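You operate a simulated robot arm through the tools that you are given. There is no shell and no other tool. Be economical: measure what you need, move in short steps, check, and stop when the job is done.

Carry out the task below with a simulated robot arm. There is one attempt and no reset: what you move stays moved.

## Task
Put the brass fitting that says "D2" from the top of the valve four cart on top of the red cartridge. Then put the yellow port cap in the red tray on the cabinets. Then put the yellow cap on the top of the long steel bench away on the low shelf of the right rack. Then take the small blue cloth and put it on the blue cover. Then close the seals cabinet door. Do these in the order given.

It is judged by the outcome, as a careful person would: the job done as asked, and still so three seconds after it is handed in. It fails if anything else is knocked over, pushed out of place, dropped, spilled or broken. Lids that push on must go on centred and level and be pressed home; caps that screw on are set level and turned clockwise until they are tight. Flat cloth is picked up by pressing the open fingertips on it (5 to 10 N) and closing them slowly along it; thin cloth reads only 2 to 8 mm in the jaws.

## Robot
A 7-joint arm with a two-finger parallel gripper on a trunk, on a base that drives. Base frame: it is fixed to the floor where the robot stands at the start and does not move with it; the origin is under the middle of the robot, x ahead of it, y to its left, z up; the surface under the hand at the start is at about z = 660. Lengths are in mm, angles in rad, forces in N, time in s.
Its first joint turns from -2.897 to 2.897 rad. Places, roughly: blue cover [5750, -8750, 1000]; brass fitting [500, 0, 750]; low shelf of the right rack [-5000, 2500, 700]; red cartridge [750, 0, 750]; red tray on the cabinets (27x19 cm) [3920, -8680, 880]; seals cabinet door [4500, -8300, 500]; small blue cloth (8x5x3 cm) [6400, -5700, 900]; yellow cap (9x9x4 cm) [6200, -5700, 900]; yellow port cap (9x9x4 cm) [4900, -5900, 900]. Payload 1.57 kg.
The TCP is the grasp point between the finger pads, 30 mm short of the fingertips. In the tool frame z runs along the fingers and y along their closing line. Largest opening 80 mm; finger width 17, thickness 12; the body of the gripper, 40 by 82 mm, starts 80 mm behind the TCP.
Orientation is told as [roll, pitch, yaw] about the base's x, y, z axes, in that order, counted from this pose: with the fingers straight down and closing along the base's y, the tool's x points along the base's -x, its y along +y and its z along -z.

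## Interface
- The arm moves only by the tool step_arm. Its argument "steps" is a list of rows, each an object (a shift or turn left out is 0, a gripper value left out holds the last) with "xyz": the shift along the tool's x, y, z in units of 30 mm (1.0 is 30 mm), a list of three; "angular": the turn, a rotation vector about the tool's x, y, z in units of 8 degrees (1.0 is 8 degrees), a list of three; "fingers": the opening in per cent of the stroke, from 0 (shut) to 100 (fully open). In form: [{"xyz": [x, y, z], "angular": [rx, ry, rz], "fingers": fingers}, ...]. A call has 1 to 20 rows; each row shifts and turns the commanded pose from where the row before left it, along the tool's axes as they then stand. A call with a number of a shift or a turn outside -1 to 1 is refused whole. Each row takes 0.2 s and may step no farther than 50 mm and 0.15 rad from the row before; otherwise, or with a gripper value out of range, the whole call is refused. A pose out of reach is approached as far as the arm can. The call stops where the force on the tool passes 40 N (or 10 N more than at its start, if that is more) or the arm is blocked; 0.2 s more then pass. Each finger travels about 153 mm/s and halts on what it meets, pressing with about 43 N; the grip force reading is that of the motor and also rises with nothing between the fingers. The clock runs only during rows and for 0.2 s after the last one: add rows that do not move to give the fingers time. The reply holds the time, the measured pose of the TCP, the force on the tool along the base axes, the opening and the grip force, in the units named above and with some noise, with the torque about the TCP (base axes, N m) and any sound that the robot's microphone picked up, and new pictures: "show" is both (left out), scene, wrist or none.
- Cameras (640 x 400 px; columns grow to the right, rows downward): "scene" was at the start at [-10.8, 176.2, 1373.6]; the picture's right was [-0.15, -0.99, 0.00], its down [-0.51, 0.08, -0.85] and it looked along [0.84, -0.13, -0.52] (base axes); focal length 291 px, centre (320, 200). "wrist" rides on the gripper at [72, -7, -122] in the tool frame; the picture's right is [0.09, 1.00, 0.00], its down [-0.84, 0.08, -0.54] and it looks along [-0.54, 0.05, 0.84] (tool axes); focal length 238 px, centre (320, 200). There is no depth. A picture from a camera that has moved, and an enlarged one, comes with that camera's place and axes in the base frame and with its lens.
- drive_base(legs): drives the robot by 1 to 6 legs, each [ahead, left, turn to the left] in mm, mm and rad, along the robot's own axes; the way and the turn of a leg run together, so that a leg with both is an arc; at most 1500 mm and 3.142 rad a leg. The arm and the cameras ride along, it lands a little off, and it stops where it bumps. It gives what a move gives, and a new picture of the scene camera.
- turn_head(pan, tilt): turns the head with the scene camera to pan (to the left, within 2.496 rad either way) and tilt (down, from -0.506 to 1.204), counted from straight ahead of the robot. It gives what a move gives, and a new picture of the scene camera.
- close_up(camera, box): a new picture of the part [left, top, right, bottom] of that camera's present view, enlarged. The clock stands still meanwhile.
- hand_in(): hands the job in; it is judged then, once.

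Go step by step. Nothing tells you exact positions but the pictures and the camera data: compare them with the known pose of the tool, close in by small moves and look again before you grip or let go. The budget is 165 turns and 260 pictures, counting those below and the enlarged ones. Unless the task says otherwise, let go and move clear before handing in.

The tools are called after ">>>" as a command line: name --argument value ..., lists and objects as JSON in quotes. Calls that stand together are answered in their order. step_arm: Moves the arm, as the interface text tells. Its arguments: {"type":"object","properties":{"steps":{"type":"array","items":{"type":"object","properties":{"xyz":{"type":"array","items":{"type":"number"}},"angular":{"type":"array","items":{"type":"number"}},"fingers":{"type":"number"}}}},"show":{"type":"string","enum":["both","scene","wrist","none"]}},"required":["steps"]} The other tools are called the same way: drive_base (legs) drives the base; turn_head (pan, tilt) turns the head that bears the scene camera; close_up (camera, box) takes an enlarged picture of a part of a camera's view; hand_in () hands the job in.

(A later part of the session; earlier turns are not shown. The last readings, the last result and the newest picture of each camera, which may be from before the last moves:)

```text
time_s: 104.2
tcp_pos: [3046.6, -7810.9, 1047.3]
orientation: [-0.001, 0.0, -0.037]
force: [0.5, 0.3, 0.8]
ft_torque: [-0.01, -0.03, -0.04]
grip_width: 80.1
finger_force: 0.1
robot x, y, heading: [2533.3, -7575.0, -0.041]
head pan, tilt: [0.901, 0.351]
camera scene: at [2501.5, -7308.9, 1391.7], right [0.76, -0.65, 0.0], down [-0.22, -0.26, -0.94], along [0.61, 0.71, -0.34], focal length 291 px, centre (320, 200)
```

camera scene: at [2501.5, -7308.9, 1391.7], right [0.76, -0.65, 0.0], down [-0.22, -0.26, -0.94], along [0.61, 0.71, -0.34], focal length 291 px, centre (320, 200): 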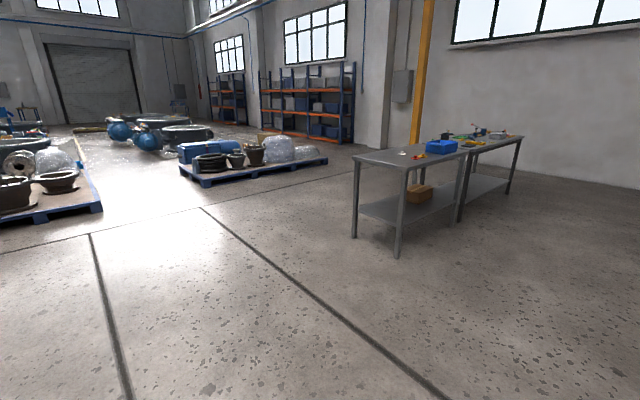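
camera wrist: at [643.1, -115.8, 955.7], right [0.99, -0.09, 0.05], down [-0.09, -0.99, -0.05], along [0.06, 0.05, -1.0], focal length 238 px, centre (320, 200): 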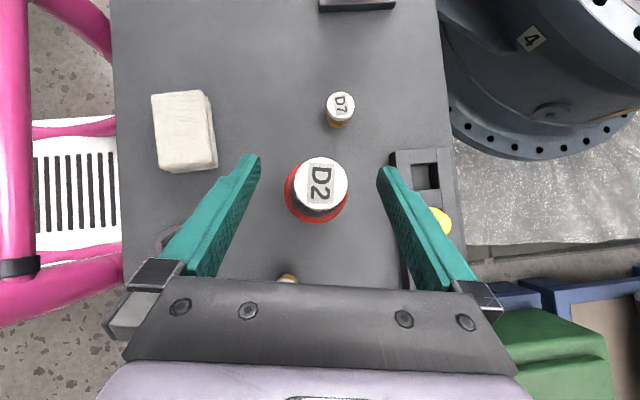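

The steel bench is ahead-left. I look toward the cabinets too.

>>> turn_head --pan -0.45 --tilt 0.3

>>> close_up --camera "scene" --box '[0, 60, 400, 310]'

```text
time_s: 105.7
tcp_pos: [3045.7, -7809.9, 1046.6]
orientation: [0.001, 0.0, -0.04]
force: [-0.1, 0.8, -0.6]
ft_torque: [0.0, 0.01, 0.03]
grip_width: 79.9
finger_force: 0.1
robot x, y, heading: [2533.1, -7574.2, -0.036]
head pan, tilt: [-0.45, 0.3]
camera scene: at [2523.4, -7423.4, 1396.4], right [-0.47, -0.88, 0.0], down [-0.26, 0.14, -0.96], along [0.84, -0.45, -0.3], focal length 291 px, centre (320, 200)
```

scene: 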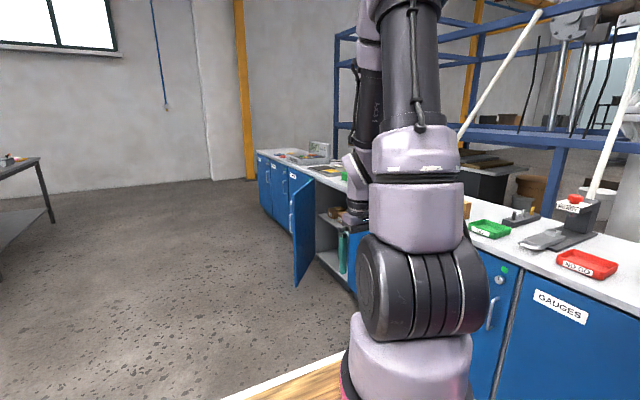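

```text
1.60 times, centred on (200, 185) of scene
camera zoom: at [2523.4, -7423.4, 1396.4], right [-0.47, -0.88, 0.0], down [-0.26, 0.14, -0.96], along [0.84, -0.45, -0.3], focal length 465 px, centre (512, 224)
```

zoom: 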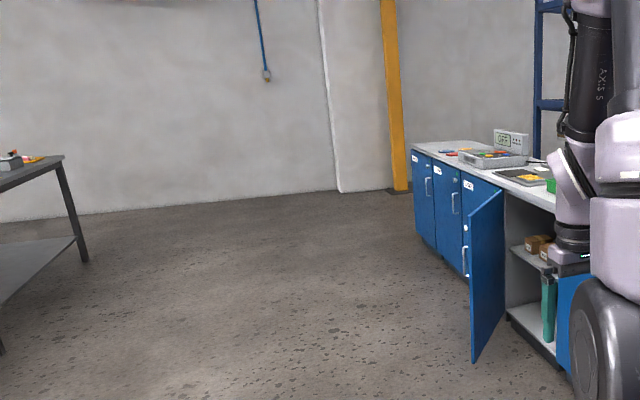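

The seals door stands open to about y=-8230 and there's a red "NO GO" tray, which I'll check later. I drive to the south side of the steel bench, facing it.

>>> turn_head --pan 0 --tilt 0.45

>>> drive_base --legs '[[0, 0, 0.04], [1300, 430, 0], [1120, 430, 0], [0, 0, 1.571]]'

```text
time_s: 106.6
tcp_pos: [3046.1, -7808.2, 1046.4]
orientation: [0.0, 0.0, -0.037]
force: [-0.4, -0.1, -0.6]
ft_torque: [0.02, 0.02, 0.01]
grip_width: 80.0
finger_force: 0.0
robot x, y, heading: [2535.5, -7571.9, -0.038]
head pan, tilt: [0.0, 0.45]
camera scene: at [2532.7, -7383.2, 1382.5], right [-0.04, -1.0, 0.0], down [-0.43, 0.02, -0.9], along [0.9, -0.03, -0.43], focal length 291 px, centre (320, 200)
```

scene: 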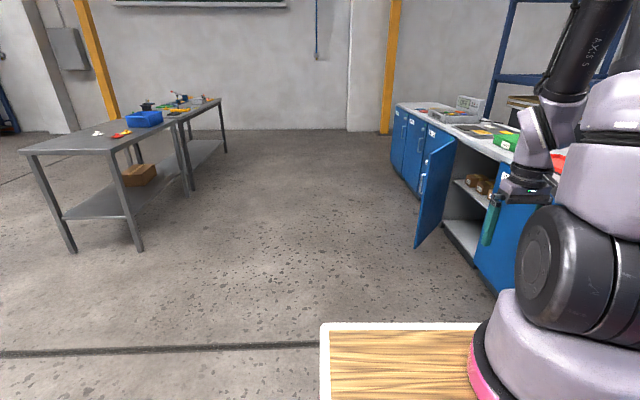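

```text
time_s: 123.4
tcp_pos: [5192.7, -6214.2, 1047.3]
orientation: [-0.001, 0.0, 1.565]
force: [-0.2, -0.5, -0.1]
ft_torque: [0.01, 0.01, 0.01]
grip_width: 79.9
finger_force: 0.0
robot x, y, heading: [4976.0, -6730.1, 1.566]
head pan, tilt: [0.0, 0.45]
camera scene: at [4784.8, -6741.0, 1382.5], right [1.0, 0.0, 0.0], down [0.0, -0.44, -0.9], along [0.0, 0.9, -0.44], focal length 291 px, centre (320, 200)
```

scene: 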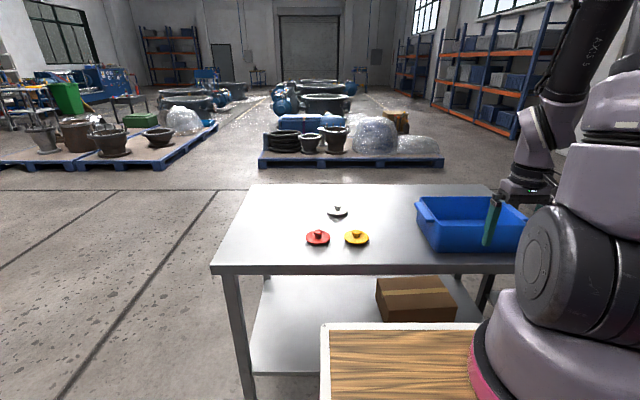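

I see three caps (red, yellow, grey) by a blue crate. The yellow port cap is at about (4904,-5953,870); I move the hand above it.

>>> step_arm --steps '[{"xyz": [-0.83, 0.96, 0]}, {"xyz": [-0.83, 0.96, 0]}, {"xyz": [-0.83, 0.96, 0]}, {"xyz": [-0.83, 0.96, 0]}, {"xyz": [-0.83, 0.96, 0]}, {"xyz": [-0.83, 0.96, 0]}, {"xyz": [-0.83, 0.96, 0]}, {"xyz": [-0.83, 0.96, 0]}, {"xyz": [-0.83, 0.96, 0.2]}, {"xyz": [-0.83, 0.96, 0.2]}]'

>>> close_up --camera "wrist" --box '[200, 50, 440, 200]'

```text
time_s: 125.6
tcp_pos: [4904.8, -5961.0, 1036.4]
orientation: [0.001, 0.001, 1.565]
force: [-0.1, -0.2, -0.9]
ft_torque: [-0.04, 0.0, -0.01]
grip_width: 79.8
finger_force: 0.1
robot x, y, heading: [4973.0, -6732.6, 1.572]
head pan, tilt: [0.0, 0.45]
camera scene: at [4785.1, -6741.2, 1382.5], right [1.0, 0.0, 0.0], down [0.0, -0.44, -0.9], along [0.0, 0.9, -0.44], focal length 291 px, centre (320, 200)
camera wrist: at [4911.6, -6033.7, 1158.7], right [-1.0, -0.09, 0.0], down [-0.07, 0.84, 0.54], along [-0.05, 0.54, -0.84], focal length 238 px, centre (320, 200)
```

scene: 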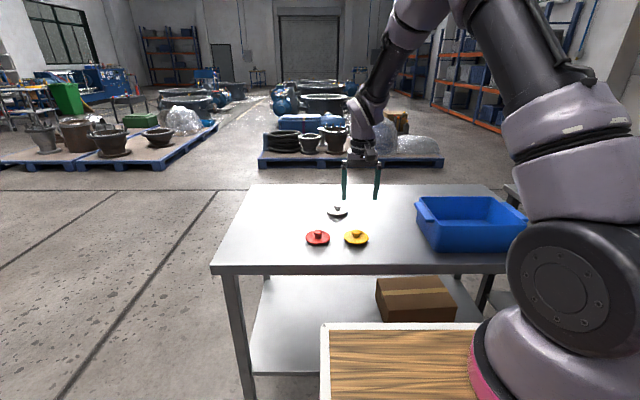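
wrist: 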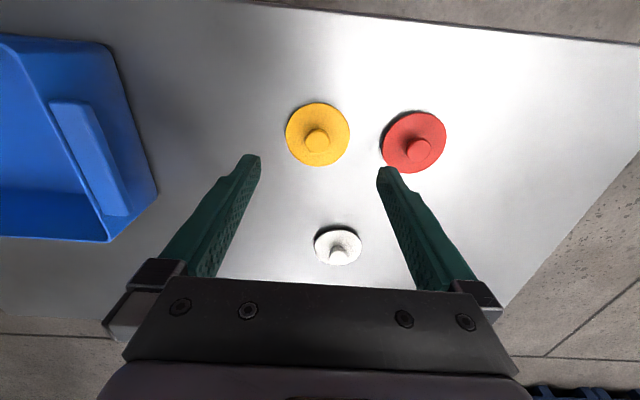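

```text
2.67 times, centred on (320, 125) of wrist
camera zoom: at [4911.6, -6033.7, 1158.7], right [-1.0, -0.09, 0.0], down [-0.07, 0.84, 0.54], along [-0.05, 0.54, -0.84], focal length 636 px, centre (320, 400)
```

zoom: 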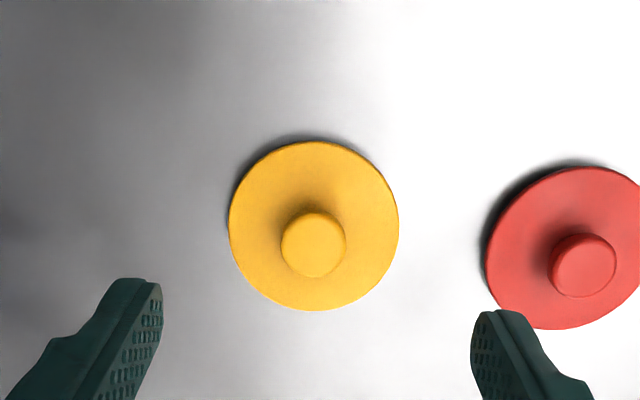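

The cap is a 90 mm disc at about (4904,-5930), with a 32 mm knob. I descend above the knob.

>>> step_arm --steps '[{"xyz": [-0.2, 0.0, 0.88]}, {"xyz": [-0.2, 0.0, 0.88]}, {"xyz": [-0.2, 0.0, 0.88]}, {"xyz": [-0.2, 0.0, 0.88]}, {"xyz": [-0.2, 0.0, 0.88]}]' --show "wrist"

>>> close_up --camera "scene" --box '[310, 190, 406, 250]'

```text
time_s: 126.8
tcp_pos: [4907.0, -5931.8, 903.6]
orientation: [0.0, -0.002, 1.569]
force: [-0.2, 0.4, 1.1]
ft_torque: [0.02, 0.0, -0.01]
grip_width: 80.2
finger_force: 0.1
robot x, y, heading: [4970.6, -6733.5, 1.57]
head pan, tilt: [0.0, 0.45]
camera wrist: at [4913.0, -6004.4, 1026.4], right [-1.0, -0.09, 0.0], down [-0.07, 0.84, 0.54], along [-0.05, 0.54, -0.84], focal length 238 px, centre (320, 200)
```

wrist: 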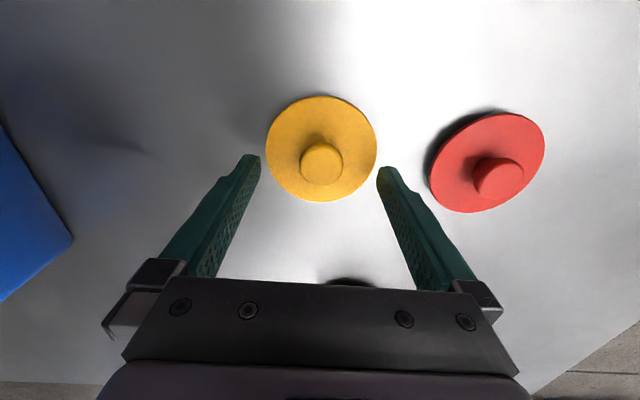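

```text
6.67 times, centred on (358, 220) of scene
camera zoom: at [4784.8, -6741.3, 1382.5], right [1.0, 0.0, 0.0], down [0.0, -0.43, -0.9], along [0.0, 0.9, -0.44], focal length 1938 px, centre (67, 67)
```

zoom: 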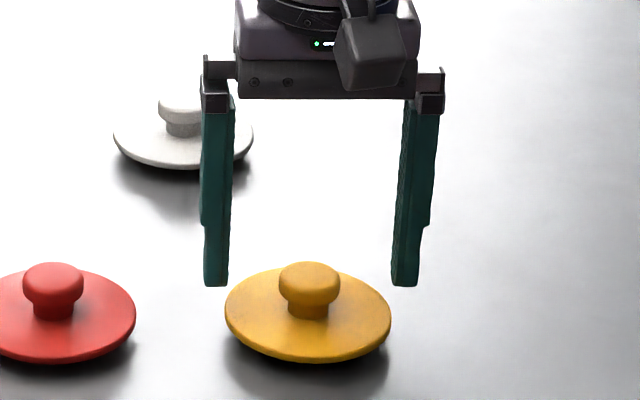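

Lined up with the mushroom-shaped knob. I lower 32 mm and close.

>>> step_arm --steps '[{"xyz": [0, 0.05, 0.4]}, {"xyz": [0, 0, 0.4]}, {"xyz": [0, 0, 0.3]}, {}]' --show "none"

>>> close_up --camera "scene" --box '[310, 200, 406, 260]'

```text
time_s: 127.3
tcp_pos: [4905.1, -5931.2, 889.7]
orientation: [0.002, -0.005, 1.565]
force: [0.0, -0.1, 0.7]
ft_torque: [0.03, 0.01, -0.01]
grip_width: 80.2
finger_force: 0.1
robot x, y, heading: [4973.9, -6731.9, 1.571]
head pan, tilt: [0.0, 0.45]
stopped in row 2: the force on the tool passed its limit at 57 N (the readings are from after the stop); the commanded pose is now the measured one
```

```text
6.67 times, centred on (358, 230) of scene
camera zoom: at [4784.9, -6741.4, 1382.5], right [1.0, 0.0, 0.0], down [0.0, -0.43, -0.9], along [0.0, 0.9, -0.43], focal length 1938 px, centre (67, 0)
```

zoom: 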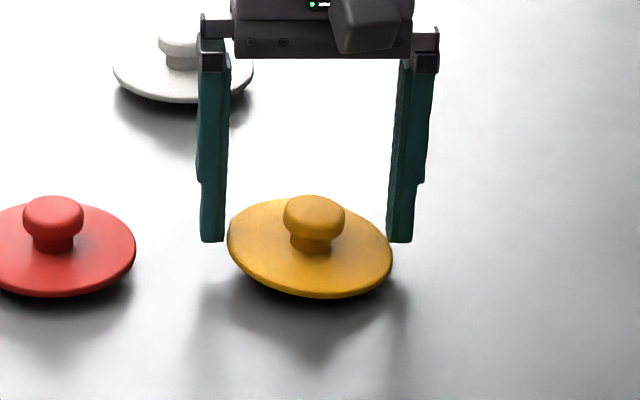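

A fingertip touched the disc rim, so the cap sits about 20 mm higher than I'd judged (its knob is already between the fingers). I raise slightly and check.

>>> step_arm --steps '[{"xyz": [0, 0, -0.3]}, {"xyz": [0, 0, -0.1], "fingers": 65}, {}]' --show "wrist"

>>> close_up --camera "scene" --box '[310, 200, 406, 260]'

```text
time_s: 128.1
tcp_pos: [4906.3, -5931.2, 901.2]
orientation: [0.0, -0.005, 1.568]
force: [-0.1, -0.4, -0.6]
ft_torque: [0.02, 0.01, 0.0]
grip_width: 52.3
finger_force: 0.0
robot x, y, heading: [4975.5, -6734.0, 1.57]
head pan, tilt: [0.0, 0.45]
camera wrist: at [4912.3, -6003.6, 1023.7], right [-1.0, -0.09, 0.0], down [-0.07, 0.83, 0.55], along [-0.05, 0.54, -0.84], focal length 238 px, centre (320, 200)
```

wrist: 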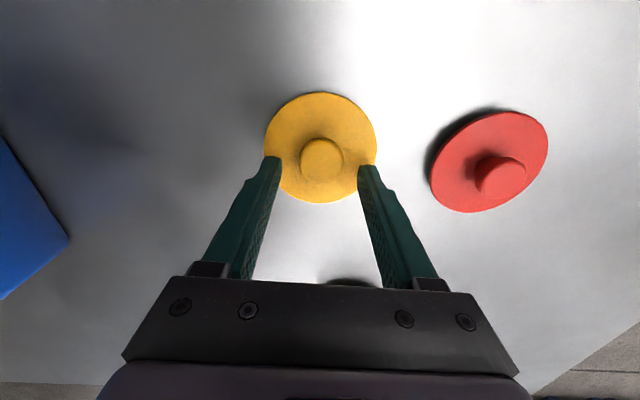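

```text
6.67 times, centred on (358, 230) of scene
camera zoom: at [4784.8, -6740.9, 1382.5], right [1.0, 0.0, 0.0], down [0.0, -0.44, -0.9], along [0.0, 0.9, -0.44], focal length 1938 px, centre (67, 0)
```

zoom: 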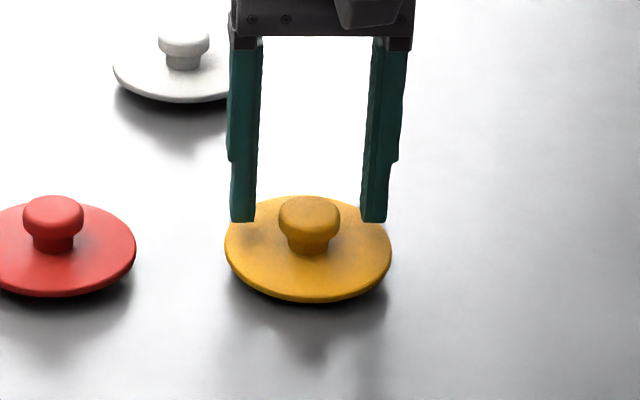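

Re-triangulating gives the knob at y≈-5940. I shift 8 mm toward me, lower 6 mm and close gently.

>>> step_arm --steps '[{"xyz": [0.28, 0, 0]}, {"xyz": [0, 0, 0.2]}, {"fingers": 50}, {"fingers": 40}, {"fingers": 30}, {"fingers": 20}, {"fingers": 0}, {"fingers": 0}]' --show "wrist"

>>> close_up --camera "scene" --box '[310, 200, 406, 260]'

```text
time_s: 129.9
tcp_pos: [4905.1, -5938.2, 896.3]
orientation: [0.001, -0.003, 1.565]
force: [-1.0, -0.5, 1.0]
ft_torque: [0.01, 0.06, -0.02]
grip_width: 27.9
finger_force: 39.0
robot x, y, heading: [4979.1, -6733.0, 1.567]
head pan, tilt: [0.0, 0.45]
camera wrist: at [4911.8, -6012.0, 1018.3], right [-1.0, -0.09, 0.0], down [-0.07, 0.83, 0.55], along [-0.05, 0.54, -0.84], focal length 238 px, centre (320, 200)
```

wrist: 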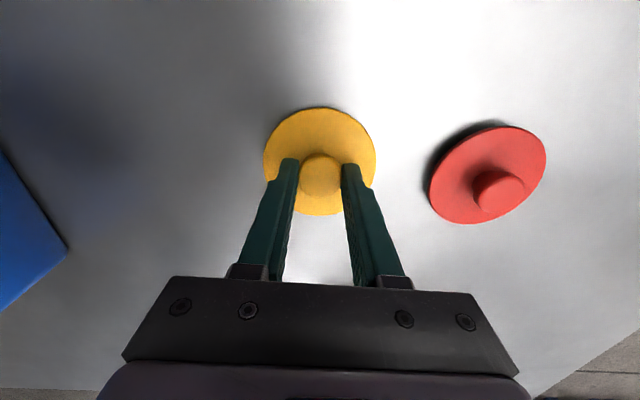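

```text
6.67 times, centred on (358, 230) of scene
camera zoom: at [4784.8, -6741.0, 1382.5], right [1.0, 0.0, 0.0], down [0.0, -0.44, -0.9], along [0.0, 0.9, -0.44], focal length 1938 px, centre (67, 0)
```

zoom: 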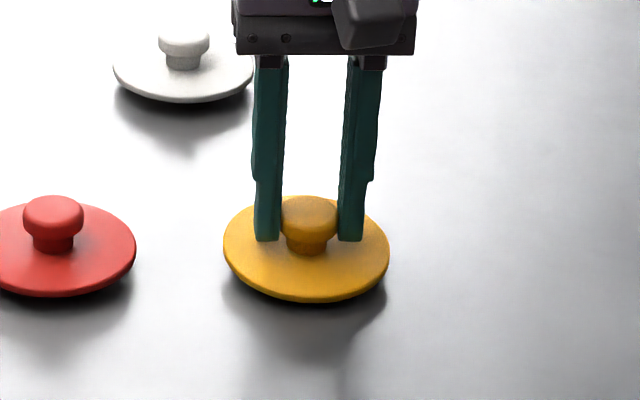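

Gripped at 27.9 mm. Slow lift.

>>> step_arm --steps '[{"xyz": [0, 0, -0.1]}, {"xyz": [0, 0, -0.2]}, {"xyz": [0, 0, -0.3]}, {"xyz": [0, 0, -0.4]}, {"xyz": [0, 0, -0.5]}, {"xyz": [0, 0, -0.5]}]' --show "wrist"

>>> close_up --camera "scene" --box '[310, 180, 406, 240]'

```text
time_s: 131.3
tcp_pos: [4905.4, -5940.7, 956.0]
orientation: [0.002, -0.004, 1.566]
force: [0.7, 0.6, -1.0]
ft_torque: [-0.01, 0.0, 0.05]
grip_width: 28.1
finger_force: 38.2
robot x, y, heading: [4972.4, -6734.6, 1.566]
head pan, tilt: [0.0, 0.45]
camera wrist: at [4912.1, -6011.6, 1078.4], right [-1.0, -0.09, 0.0], down [-0.07, 0.83, 0.55], along [-0.05, 0.54, -0.84], focal length 238 px, centre (320, 200)
```

wrist: 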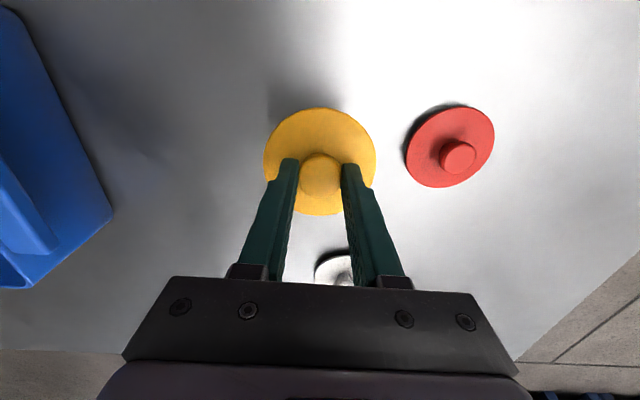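

```text
6.67 times, centred on (358, 210) of scene
camera zoom: at [4784.8, -6740.8, 1382.5], right [1.0, 0.0, 0.0], down [0.0, -0.44, -0.9], along [0.0, 0.9, -0.44], focal length 1938 px, centre (67, 133)
```

zoom: 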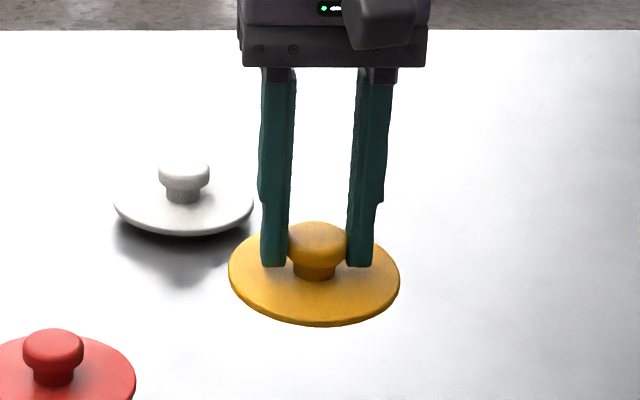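

Held well. I tuck the hand in, back away, turn round and drive toward the cabinets.

>>> step_arm --steps '[{"xyz": [0.2, 0, -0.5]}, {"xyz": [0.5, 0, -0.6]}, {"xyz": [0.8, 0, -0.6]}, {"xyz": [0.8, 0, -0.6]}, {"xyz": [0.8, 0, -0.6]}, {"xyz": [0.8, 0, -0.4]}, {"xyz": [0.8, 0, -0.2]}, {"xyz": [0.8, 0, 0]}, {"xyz": [0.8, 0, 0]}, {"xyz": [0.8, 0, 0]}, {"xyz": [0.8, 0, 0]}, {"xyz": [0.5, 0, 0]}]' --show "none"

>>> drive_base --legs '[[-250, 0, 0], [0, 0, 3.14], [300, -500, 0], [300, -520, 0]]'

```text
time_s: 133.9
tcp_pos: [4904.5, -6191.8, 1059.7]
orientation: [0.0, -0.005, 1.565]
force: [-0.1, 0.5, -0.6]
ft_torque: [0.0, -0.01, -0.02]
grip_width: 27.8
finger_force: 38.5
robot x, y, heading: [4972.4, -6730.7, 1.566]
head pan, tilt: [0.0, 0.45]
```

```text
time_s: 149.1
tcp_pos: [4123.6, -8193.1, 1059.7]
orientation: [0.001, -0.004, -1.502]
force: [0.5, 0.3, -0.6]
ft_torque: [0.0, 0.0, 0.0]
grip_width: 28.0
finger_force: 38.1
robot x, y, heading: [4009.8, -7658.1, -1.501]
head pan, tilt: [0.0, 0.45]
camera scene: at [4201.2, -7636.9, 1382.5], right [-1.0, -0.07, 0.0], down [-0.03, 0.43, -0.9], along [0.06, -0.9, -0.44], focal length 291 px, centre (320, 200)
```

scene: 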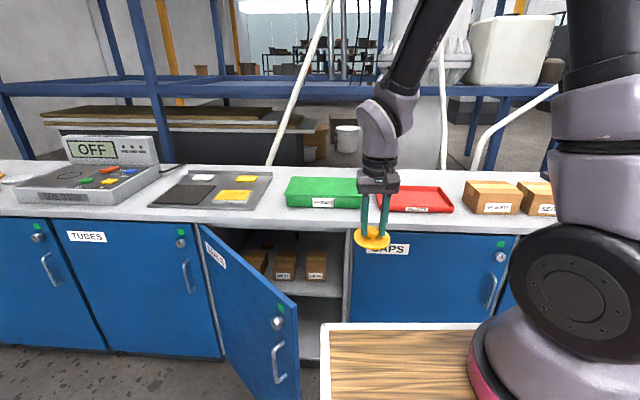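

The red tray is at about (3890,-8700), right of the green one. The open door tip is at about (4300,-8220), so I shift right before moving closer.

>>> drive_base --legs '[[0, -270, -0.07], [240, 0, 0]]'

>>> close_up --camera "scene" --box '[150, 150, 470, 350]'

```text
time_s: 152.4
tcp_pos: [3817.5, -8450.5, 1059.2]
orientation: [0.001, -0.004, -1.565]
force: [-0.5, -0.3, -0.6]
ft_torque: [-0.01, -0.01, 0.0]
grip_width: 28.2
finger_force: 38.0
robot x, y, heading: [3736.2, -7908.2, -1.564]
head pan, tilt: [0.0, 0.45]
camera scene: at [3930.8, -7899.8, 1382.5], right [-1.0, -0.01, 0.0], down [0.0, 0.44, -0.9], along [0.01, -0.9, -0.44], focal length 291 px, centre (320, 200)
```

scene: 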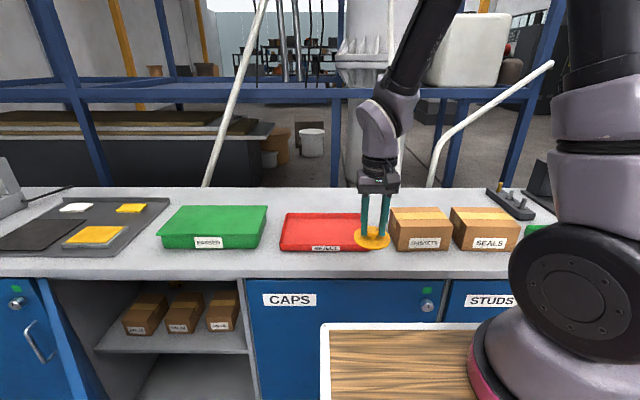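

```text
2.00 times, centred on (310, 250) of scene
camera zoom: at [3930.8, -7899.8, 1382.5], right [-1.0, -0.01, 0.0], down [0.0, 0.44, -0.9], along [0.01, -0.9, -0.44], focal length 581 px, centre (340, 100)
```

zoom: 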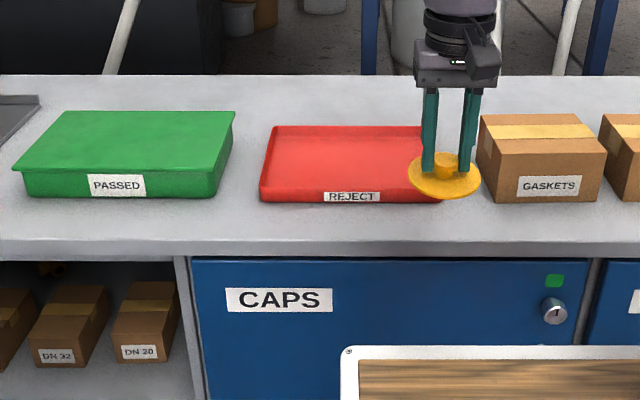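

The red "REJECT" tray is centred at about (3912,-8713). I move the cap above it.

>>> step_arm --steps '[{"xyz": [-0.4, 0.3, 0]}, {"xyz": [-0.8, 0.4, 0]}, {"xyz": [-0.9, 0.4, 0]}, {"xyz": [-0.9, 0.4, 0]}, {"xyz": [-0.9, 0.4, 0]}, {"xyz": [-0.9, 0.4, 0]}, {"xyz": [-0.9, 0.4, 0]}, {"xyz": [-0.9, 0.25, 0]}, {"xyz": [-0.9, 0.2, 0.3]}, {"xyz": [-0.8, 0, 0.5]}, {"xyz": [-0.45, 0, 0.5]}]'

>>> close_up --camera "scene" --box '[260, 180, 388, 260]'

```text
time_s: 154.8
tcp_pos: [3913.5, -8711.4, 1023.2]
orientation: [0.002, -0.006, -1.565]
force: [0.0, -0.2, 0.4]
ft_torque: [-0.04, 0.0, 0.02]
grip_width: 28.0
finger_force: 38.1
robot x, y, heading: [3740.4, -7906.9, -1.566]
head pan, tilt: [0.0, 0.45]
camera scene: at [3930.8, -7899.5, 1382.5], right [-1.0, -0.01, 0.0], down [0.0, 0.44, -0.9], along [0.01, -0.9, -0.44], focal length 291 px, centre (320, 200)
camera wrist: at [3904.9, -8639.6, 1145.0], right [1.0, 0.1, 0.0], down [0.08, -0.83, 0.55], along [0.05, -0.54, -0.84], focal length 238 px, centre (320, 200)
```

scene: 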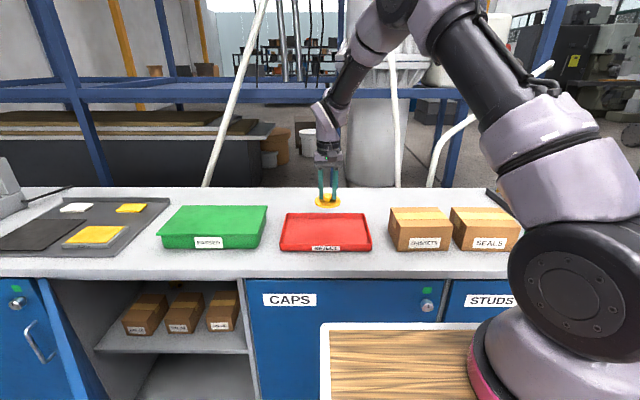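
wrist: 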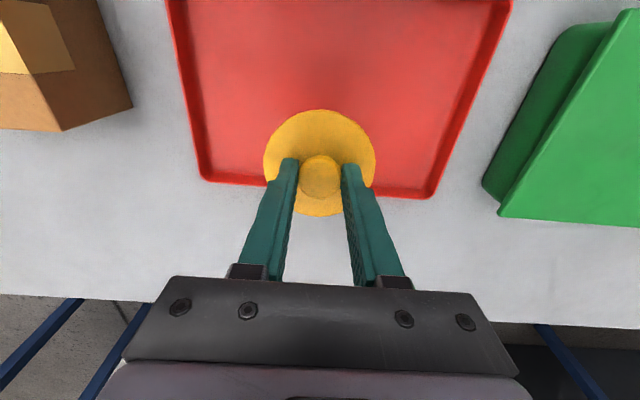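

```text
5.00 times, centred on (324, 220) of scene
camera zoom: at [3930.8, -7899.5, 1382.5], right [-1.0, -0.01, 0.0], down [0.0, 0.44, -0.9], along [0.01, -0.9, -0.44], focal length 1454 px, centre (300, 100)
```

zoom: 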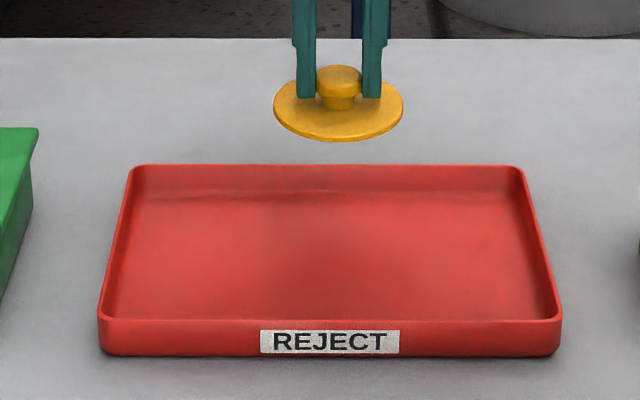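

Centred over the tray. I lower in stages, watching the force.

>>> step_arm --steps '[{"xyz": [0, 0, 0.5]}, {"xyz": [0, 0, 0.5]}, {"xyz": [0, 0, 0.5]}, {"xyz": [0, 0, 0.5]}, {"xyz": [0, 0, 0.2]}, {}]' --show "none"

>>> close_up --camera "scene" --box '[260, 180, 388, 260]'

```text
time_s: 156.2
tcp_pos: [3913.0, -8713.3, 956.2]
orientation: [0.002, -0.006, -1.566]
force: [-0.1, 0.0, 0.4]
ft_torque: [-0.01, -0.02, 0.02]
grip_width: 27.8
finger_force: 38.0
robot x, y, heading: [3741.3, -7907.6, -1.563]
head pan, tilt: [0.0, 0.45]
```

```text
5.00 times, centred on (324, 220) of scene
camera zoom: at [3930.9, -7899.8, 1382.5], right [-1.0, -0.01, 0.0], down [0.0, 0.44, -0.9], along [0.01, -0.9, -0.44], focal length 1454 px, centre (300, 100)
```

zoom: 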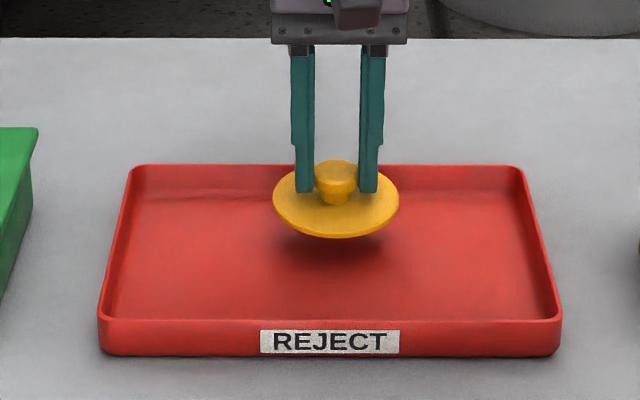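

>>> step_arm --steps '[{"xyz": [0, 0, 0.2]}, {"xyz": [0, 0, 0.2]}, {"xyz": [0, 0, 0.2]}, {}]' --show "none"

>>> close_up --camera "scene" --box '[260, 180, 388, 260]'

```text
time_s: 157.2
tcp_pos: [3913.4, -8713.1, 938.4]
orientation: [0.001, -0.004, -1.567]
force: [0.4, 0.2, -1.0]
ft_torque: [0.01, 0.01, 0.01]
grip_width: 28.1
finger_force: 38.7
robot x, y, heading: [3742.1, -7907.7, -1.563]
head pan, tilt: [0.0, 0.45]
```

```text
5.00 times, centred on (324, 220) of scene
camera zoom: at [3930.9, -7899.8, 1382.5], right [-1.0, -0.01, 0.0], down [0.0, 0.44, -0.9], along [0.01, -0.9, -0.44], focal length 1454 px, centre (300, 100)
```

zoom: 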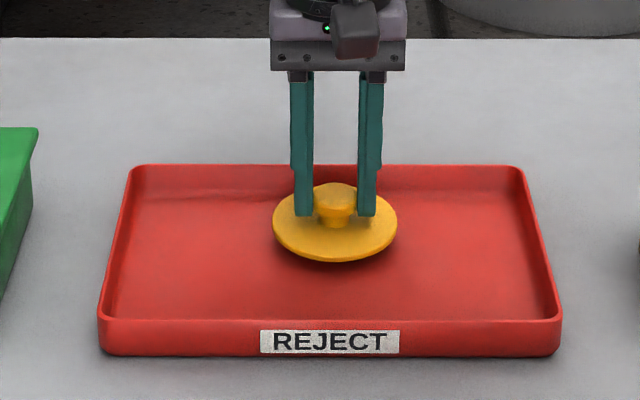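

>>> step_arm --steps '[{"xyz": [0, 0, 0.1]}, {"xyz": [0, 0, 0.1]}, {"xyz": [0, 0, 0.07]}, {}]' --show "none"

>>> close_up --camera "scene" --box '[260, 180, 388, 260]'

```text
time_s: 158.2
tcp_pos: [3913.2, -8713.0, 931.8]
orientation: [0.0, -0.009, -1.565]
force: [-0.3, -0.4, 16.3]
ft_torque: [-0.06, 0.0, -0.01]
grip_width: 27.8
finger_force: 38.1
robot x, y, heading: [3743.9, -7906.2, -1.564]
head pan, tilt: [0.0, 0.45]
```

```text
5.00 times, centred on (324, 220) of scene
camera zoom: at [3930.7, -7899.3, 1382.5], right [-1.0, -0.01, 0.0], down [0.0, 0.43, -0.9], along [0.01, -0.9, -0.43], focal length 1454 px, centre (300, 100)
```

zoom: 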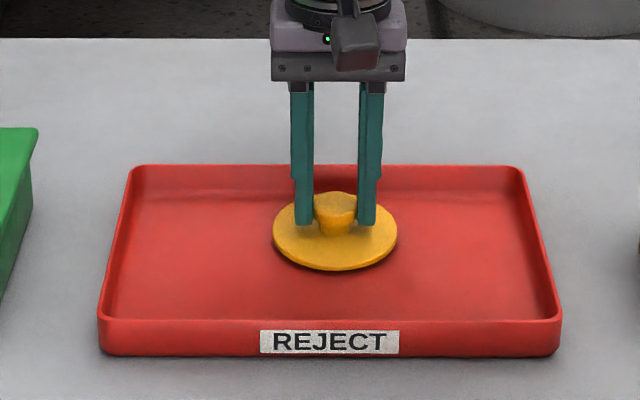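

The cap is seated in the tray (16 N). I ease off, open and rise.

>>> step_arm --steps '[{"xyz": [0, 0, -0.02]}, {"fingers": 45}, {"fingers": 60}, {}, {"xyz": [0, 0, -0.3]}, {"xyz": [0, 0, -0.6]}, {"xyz": [0, 0, -0.8]}, {"xyz": [0, 0, -0.9]}, {"xyz": [0, 0, -0.9]}]'

>>> close_up --camera "scene" --box '[260, 180, 388, 260]'

```text
time_s: 160.2
tcp_pos: [3915.9, -8713.7, 1034.4]
orientation: [0.001, -0.005, -1.566]
force: [0.3, 0.3, -0.3]
ft_torque: [0.0, -0.01, -0.02]
grip_width: 48.3
finger_force: 0.0
robot x, y, heading: [3738.1, -7912.6, -1.56]
head pan, tilt: [0.0, 0.45]
camera scene: at [3930.9, -7900.0, 1382.5], right [-1.0, -0.01, 0.0], down [0.0, 0.44, -0.9], along [0.01, -0.9, -0.44], focal length 291 px, centre (320, 200)
camera wrist: at [3908.0, -8640.8, 1156.8], right [1.0, 0.1, 0.0], down [0.08, -0.83, 0.55], along [0.05, -0.54, -0.84], focal length 238 px, centre (320, 200)
```

scene: 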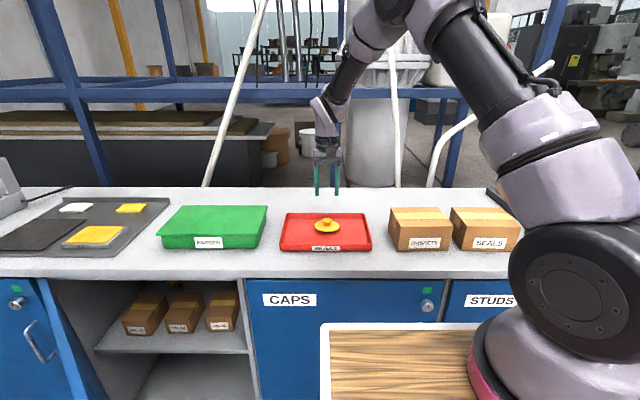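
wrist: 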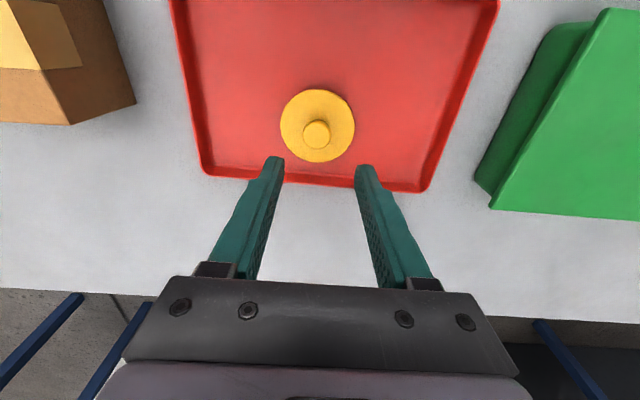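

```text
5.00 times, centred on (324, 220) of scene
camera zoom: at [3930.9, -7900.0, 1382.5], right [-1.0, -0.01, 0.0], down [0.0, 0.44, -0.9], along [0.01, -0.9, -0.44], focal length 1454 px, centre (300, 100)
```

zoom: 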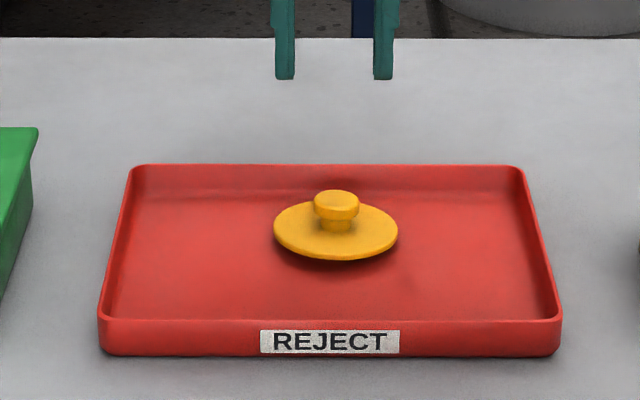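

The yellow port cap sits in the red tray. I tuck the hand, back off, turn round and go to the right end of the steel bench for the other yellow cap.

>>> step_arm --steps '[{"xyz": [0.5, 0, -0.4], "fingers": 100}, {"xyz": [0.9, 0, -0.2]}, {"xyz": [0.9, 0, 0]}, {"xyz": [0.9, 0, 0]}, {"xyz": [0.9, 0, 0]}, {"xyz": [0.9, 0, 0]}, {"xyz": [0.9, 0, 0]}, {"xyz": [0.9, 0, 0]}, {"xyz": [0.9, 0, 0]}, {"xyz": [0.9, 0, 0]}, {"xyz": [0.5, 0, 0]}]' --show "none"

>>> drive_base --legs '[[-480, 0, 0], [0, 0, 3.14], [380, -1200, 0], [380, -1180, 0]]'

```text
time_s: 162.6
tcp_pos: [3911.0, -8438.8, 1052.4]
orientation: [0.002, -0.004, -1.566]
force: [-0.3, -0.3, -0.9]
ft_torque: [0.01, -0.01, 0.0]
grip_width: 80.1
finger_force: 0.0
robot x, y, heading: [3735.8, -7907.9, -1.568]
head pan, tilt: [0.0, 0.45]
```

```text
time_s: 184.7
tcp_pos: [5929.3, -6102.1, 1052.1]
orientation: [0.001, -0.005, 1.581]
force: [0.0, -0.1, -0.1]
ft_torque: [0.03, 0.02, -0.01]
grip_width: 79.9
finger_force: 0.0
robot x, y, heading: [6100.9, -6633.9, 1.584]
head pan, tilt: [0.0, 0.45]
camera scene: at [5912.3, -6642.3, 1382.5], right [1.0, 0.01, 0.0], down [0.0, -0.44, -0.9], along [-0.01, 0.9, -0.44], focal length 291 px, centre (320, 200)
```

scene: 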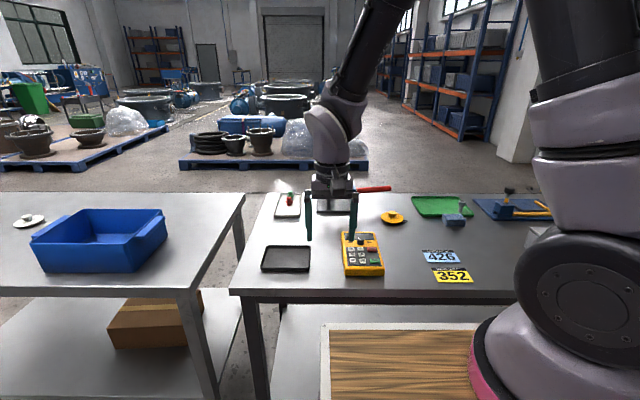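

I see the yellow cap on the second bench beside a multimeter, trays and tags, and something small and blue near the green tray. I enlarge.

>>> close_up --camera "scene" --box '[250, 170, 570, 300]'

>>> close_up --camera "scene" --box '[370, 190, 490, 250]'

```text
2.00 times, centred on (410, 235) of scene
camera zoom: at [5912.3, -6642.3, 1382.5], right [1.0, 0.01, 0.0], down [0.0, -0.44, -0.9], along [-0.01, 0.9, -0.44], focal length 581 px, centre (140, 130)
```

zoom: 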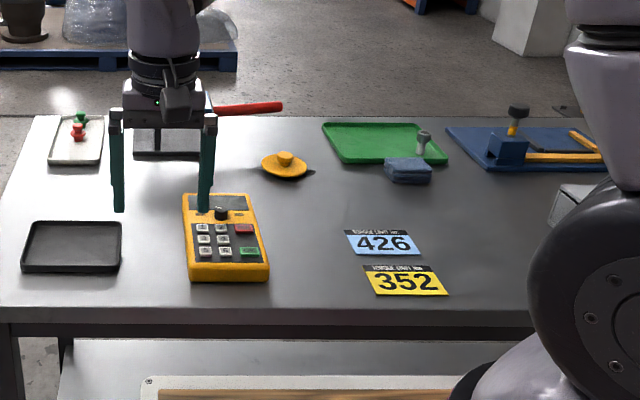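

```text
5.33 times, centred on (430, 220) of scene
camera zoom: at [5912.3, -6642.3, 1382.5], right [1.0, 0.01, 0.0], down [0.0, -0.44, -0.9], along [-0.01, 0.9, -0.44], focal length 1550 px, centre (-267, 93)
```

zoom: 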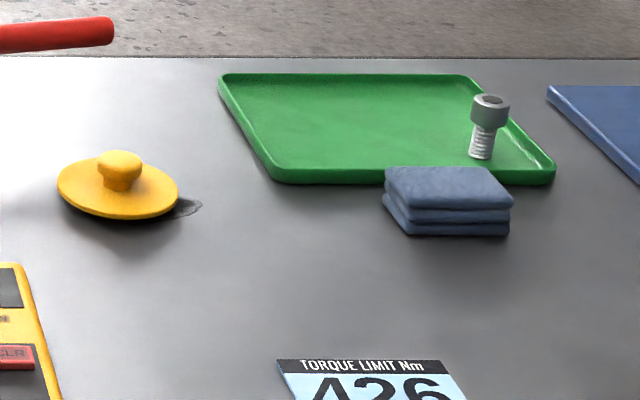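

The yellow cap is at about (6160,-5710) and the folded cloth to its right. I drive 90 mm closer and move the hand over the cap.

>>> drive_base --legs '[[90, 0, -0.013]]'

>>> step_arm --steps '[{"xyz": [-0.8, -0.712, 0]}, {"xyz": [-0.906, -0.712, 0]}, {"xyz": [-0.906, -0.712, 0]}, {"xyz": [-0.906, -0.712, 0]}, {"xyz": [-0.906, -0.712, 0]}, {"xyz": [-0.906, -0.712, 0]}, {"xyz": [-0.906, -0.712, 0]}, {"xyz": [-0.906, -0.712, 0]}, {"xyz": [-0.906, -0.712, 0]}, {"xyz": [-0.8, -0.712, 0]}, {"xyz": [-0.5, -0.5, 0]}]'

>>> close_up --camera "wrist" --box '[200, 50, 440, 200]'

```text
time_s: 185.8
tcp_pos: [5935.9, -6011.6, 1053.0]
orientation: [0.002, -0.004, 1.566]
force: [0.2, -0.1, 0.4]
ft_torque: [0.02, -0.05, -0.03]
grip_width: 80.1
finger_force: 0.0
robot x, y, heading: [6100.6, -6546.1, 1.568]
head pan, tilt: [0.0, 0.45]
camera scene: at [5911.8, -6551.0, 1382.5], right [1.0, 0.0, 0.0], down [0.0, -0.44, -0.9], along [0.0, 0.9, -0.44], focal length 291 px, centre (320, 200)
```

scene: 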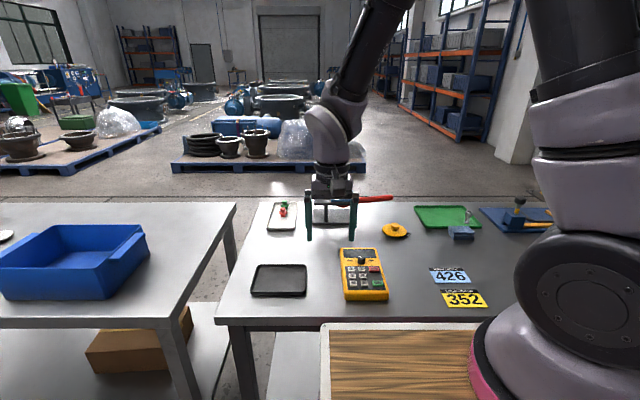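

```text
time_s: 188.2
tcp_pos: [6166.0, -5730.2, 1053.2]
orientation: [0.0, -0.005, 1.569]
force: [-0.1, 0.2, 0.1]
ft_torque: [0.0, -0.05, 0.0]
grip_width: 80.2
finger_force: 0.1
robot x, y, heading: [6098.5, -6543.6, 1.57]
head pan, tilt: [0.0, 0.45]
camera scene: at [5911.6, -6551.4, 1382.4], right [1.0, 0.0, 0.0], down [0.0, -0.44, -0.9], along [0.0, 0.9, -0.44], focal length 291 px, centre (320, 200)
camera wrist: at [6172.4, -5803.0, 1175.8], right [-1.0, -0.09, 0.0], down [-0.07, 0.83, 0.55], along [-0.05, 0.54, -0.84], focal length 238 px, centre (320, 200)
```

scene: 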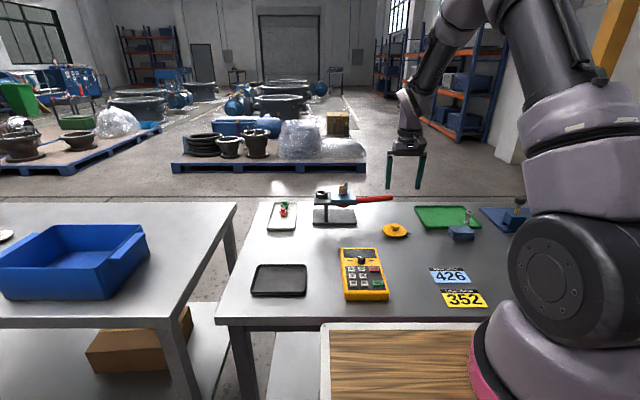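
wrist: 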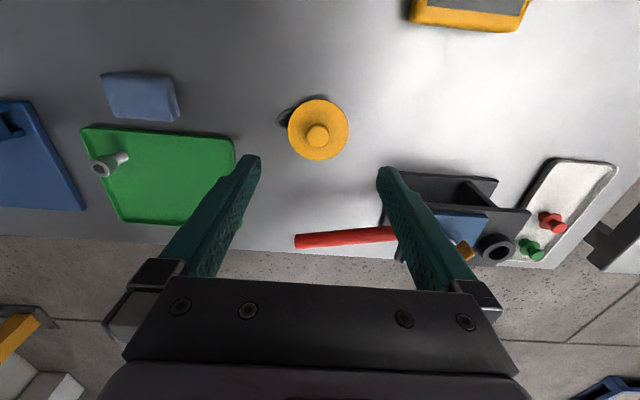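

```text
2.67 times, centred on (320, 125) of wrist
camera zoom: at [6172.4, -5803.0, 1175.8], right [-1.0, -0.09, 0.0], down [-0.07, 0.83, 0.55], along [-0.05, 0.54, -0.84], focal length 636 px, centre (320, 400)
```

zoom: 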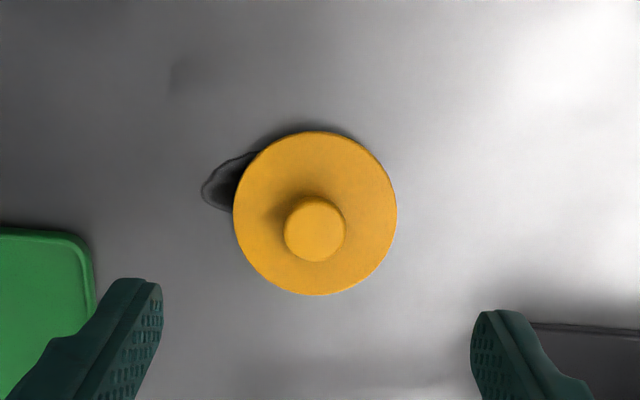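

Knob at about (6165,-5712, top ≈890). I descend to just above it with fingers at 65 %.

>>> step_arm --steps '[{"xyz": [-0.12, 0.0, 0.95], "fingers": 65}, {"xyz": [-0.12, 0.0, 0.95]}, {"xyz": [-0.12, 0.0, 0.95]}, {"xyz": [-0.12, 0.0, 0.95]}, {"xyz": [-0.12, 0.0, 0.6]}, {}]' --show "wrist"

>>> close_up --camera "scene" --box '[348, 190, 444, 250]'

```text
time_s: 189.6
tcp_pos: [6166.3, -5711.5, 922.7]
orientation: [0.001, -0.005, 1.569]
force: [0.1, 0.1, 0.4]
ft_torque: [-0.02, -0.04, 0.02]
grip_width: 52.1
finger_force: 0.1
robot x, y, heading: [6104.1, -6538.9, 1.565]
head pan, tilt: [0.0, 0.45]
camera wrist: at [6172.1, -5784.7, 1044.2], right [-1.0, -0.09, 0.0], down [-0.07, 0.83, 0.55], along [-0.05, 0.54, -0.84], focal length 238 px, centre (320, 200)
```

wrist: 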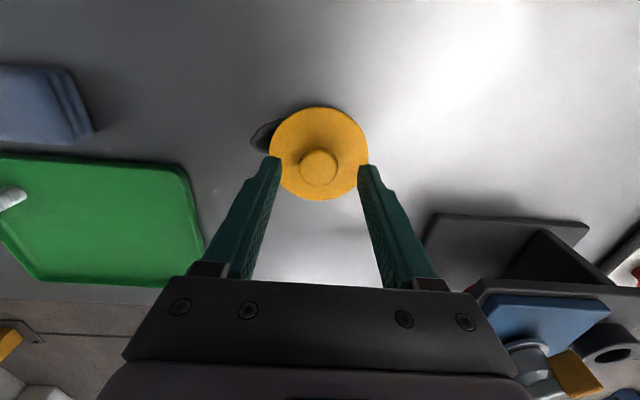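

```text
6.67 times, centred on (396, 220) of scene
camera zoom: at [5911.8, -6551.2, 1382.5], right [1.0, 0.0, 0.0], down [0.0, -0.44, -0.9], along [0.0, 0.9, -0.44], focal length 1938 px, centre (-187, 67)
```

zoom: 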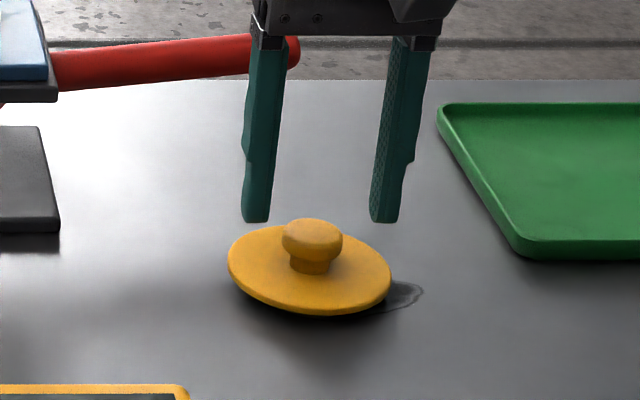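

>>> step_arm --steps '[{"xyz": [0.05, -0.06, 0.3]}, {"xyz": [0, 0, 0.3]}, {"xyz": [0, 0, 0.25]}, {"fingers": 50}, {"fingers": 40}, {"fingers": 30}, {"fingers": 20}, {"fingers": 0}, {"fingers": 0}]' --show "none"

>>> close_up --camera "scene" --box '[348, 190, 444, 250]'

```text
time_s: 191.6
tcp_pos: [6166.5, -5712.8, 896.7]
orientation: [0.003, -0.006, 1.568]
force: [-0.4, 0.1, 0.1]
ft_torque: [-0.01, 0.02, 0.02]
grip_width: 27.6
finger_force: 37.9
robot x, y, heading: [6099.1, -6541.3, 1.572]
head pan, tilt: [0.0, 0.45]
```

```text
6.67 times, centred on (396, 220) of scene
camera zoom: at [5911.8, -6551.1, 1382.5], right [1.0, 0.0, 0.0], down [0.0, -0.44, -0.9], along [0.0, 0.9, -0.44], focal length 1938 px, centre (-187, 67)
```

zoom: 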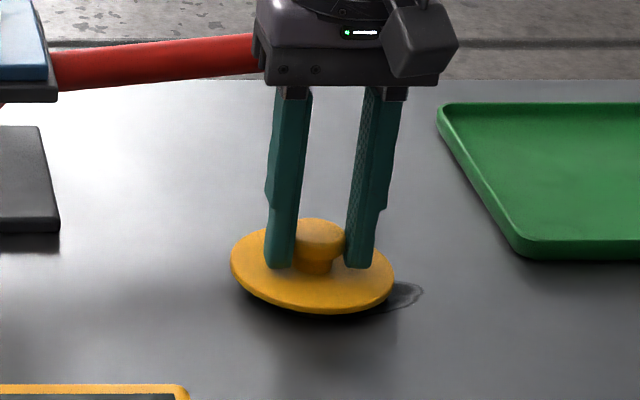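

Gripped at 27.6 mm. Slow lift and check.

>>> step_arm --steps '[{"xyz": [0, 0, -0.1]}, {"xyz": [0, 0, -0.2]}, {"xyz": [0, 0, -0.3]}, {"xyz": [0, 0, -0.4]}, {"xyz": [0, 0, -0.5]}, {"xyz": [0, 0, -0.5]}, {"xyz": [0, 0, -0.5]}]' --show "wrist"

>>> close_up --camera "scene" --box '[348, 170, 444, 250]'

```text
time_s: 193.2
tcp_pos: [6166.8, -5715.3, 971.7]
orientation: [0.002, -0.004, 1.57]
force: [0.0, 0.7, -1.2]
ft_torque: [-0.01, 0.02, 0.02]
grip_width: 27.4
finger_force: 37.4
robot x, y, heading: [6101.5, -6539.6, 1.567]
head pan, tilt: [0.0, 0.45]
camera wrist: at [6174.2, -5787.1, 1094.1], right [-1.0, -0.09, 0.0], down [-0.07, 0.83, 0.55], along [-0.05, 0.54, -0.84], focal length 238 px, centre (320, 200)
```

wrist: 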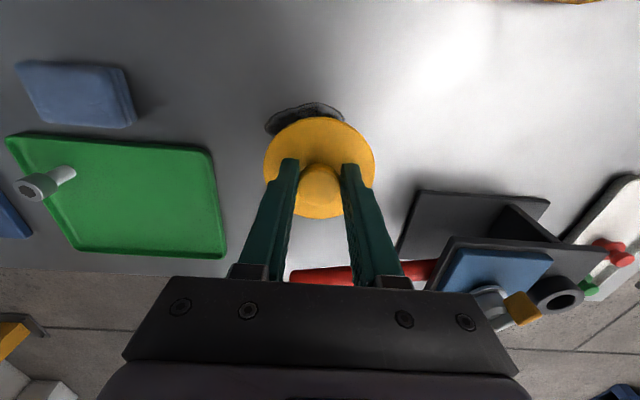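

```text
5.00 times, centred on (396, 210) of scene
camera zoom: at [5911.8, -6550.9, 1382.5], right [1.0, 0.0, 0.0], down [0.0, -0.44, -0.9], along [0.0, 0.9, -0.44], focal length 1454 px, centre (-60, 150)
```

zoom: 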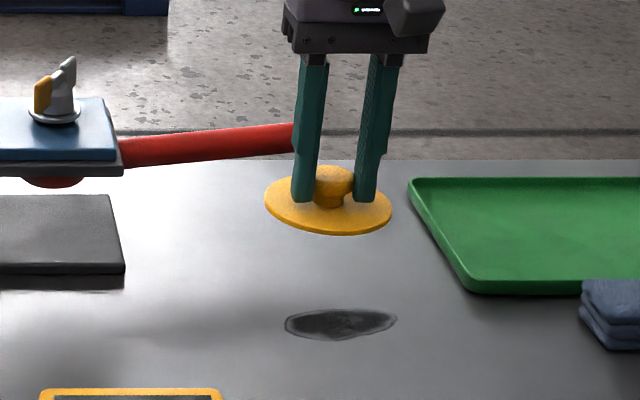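

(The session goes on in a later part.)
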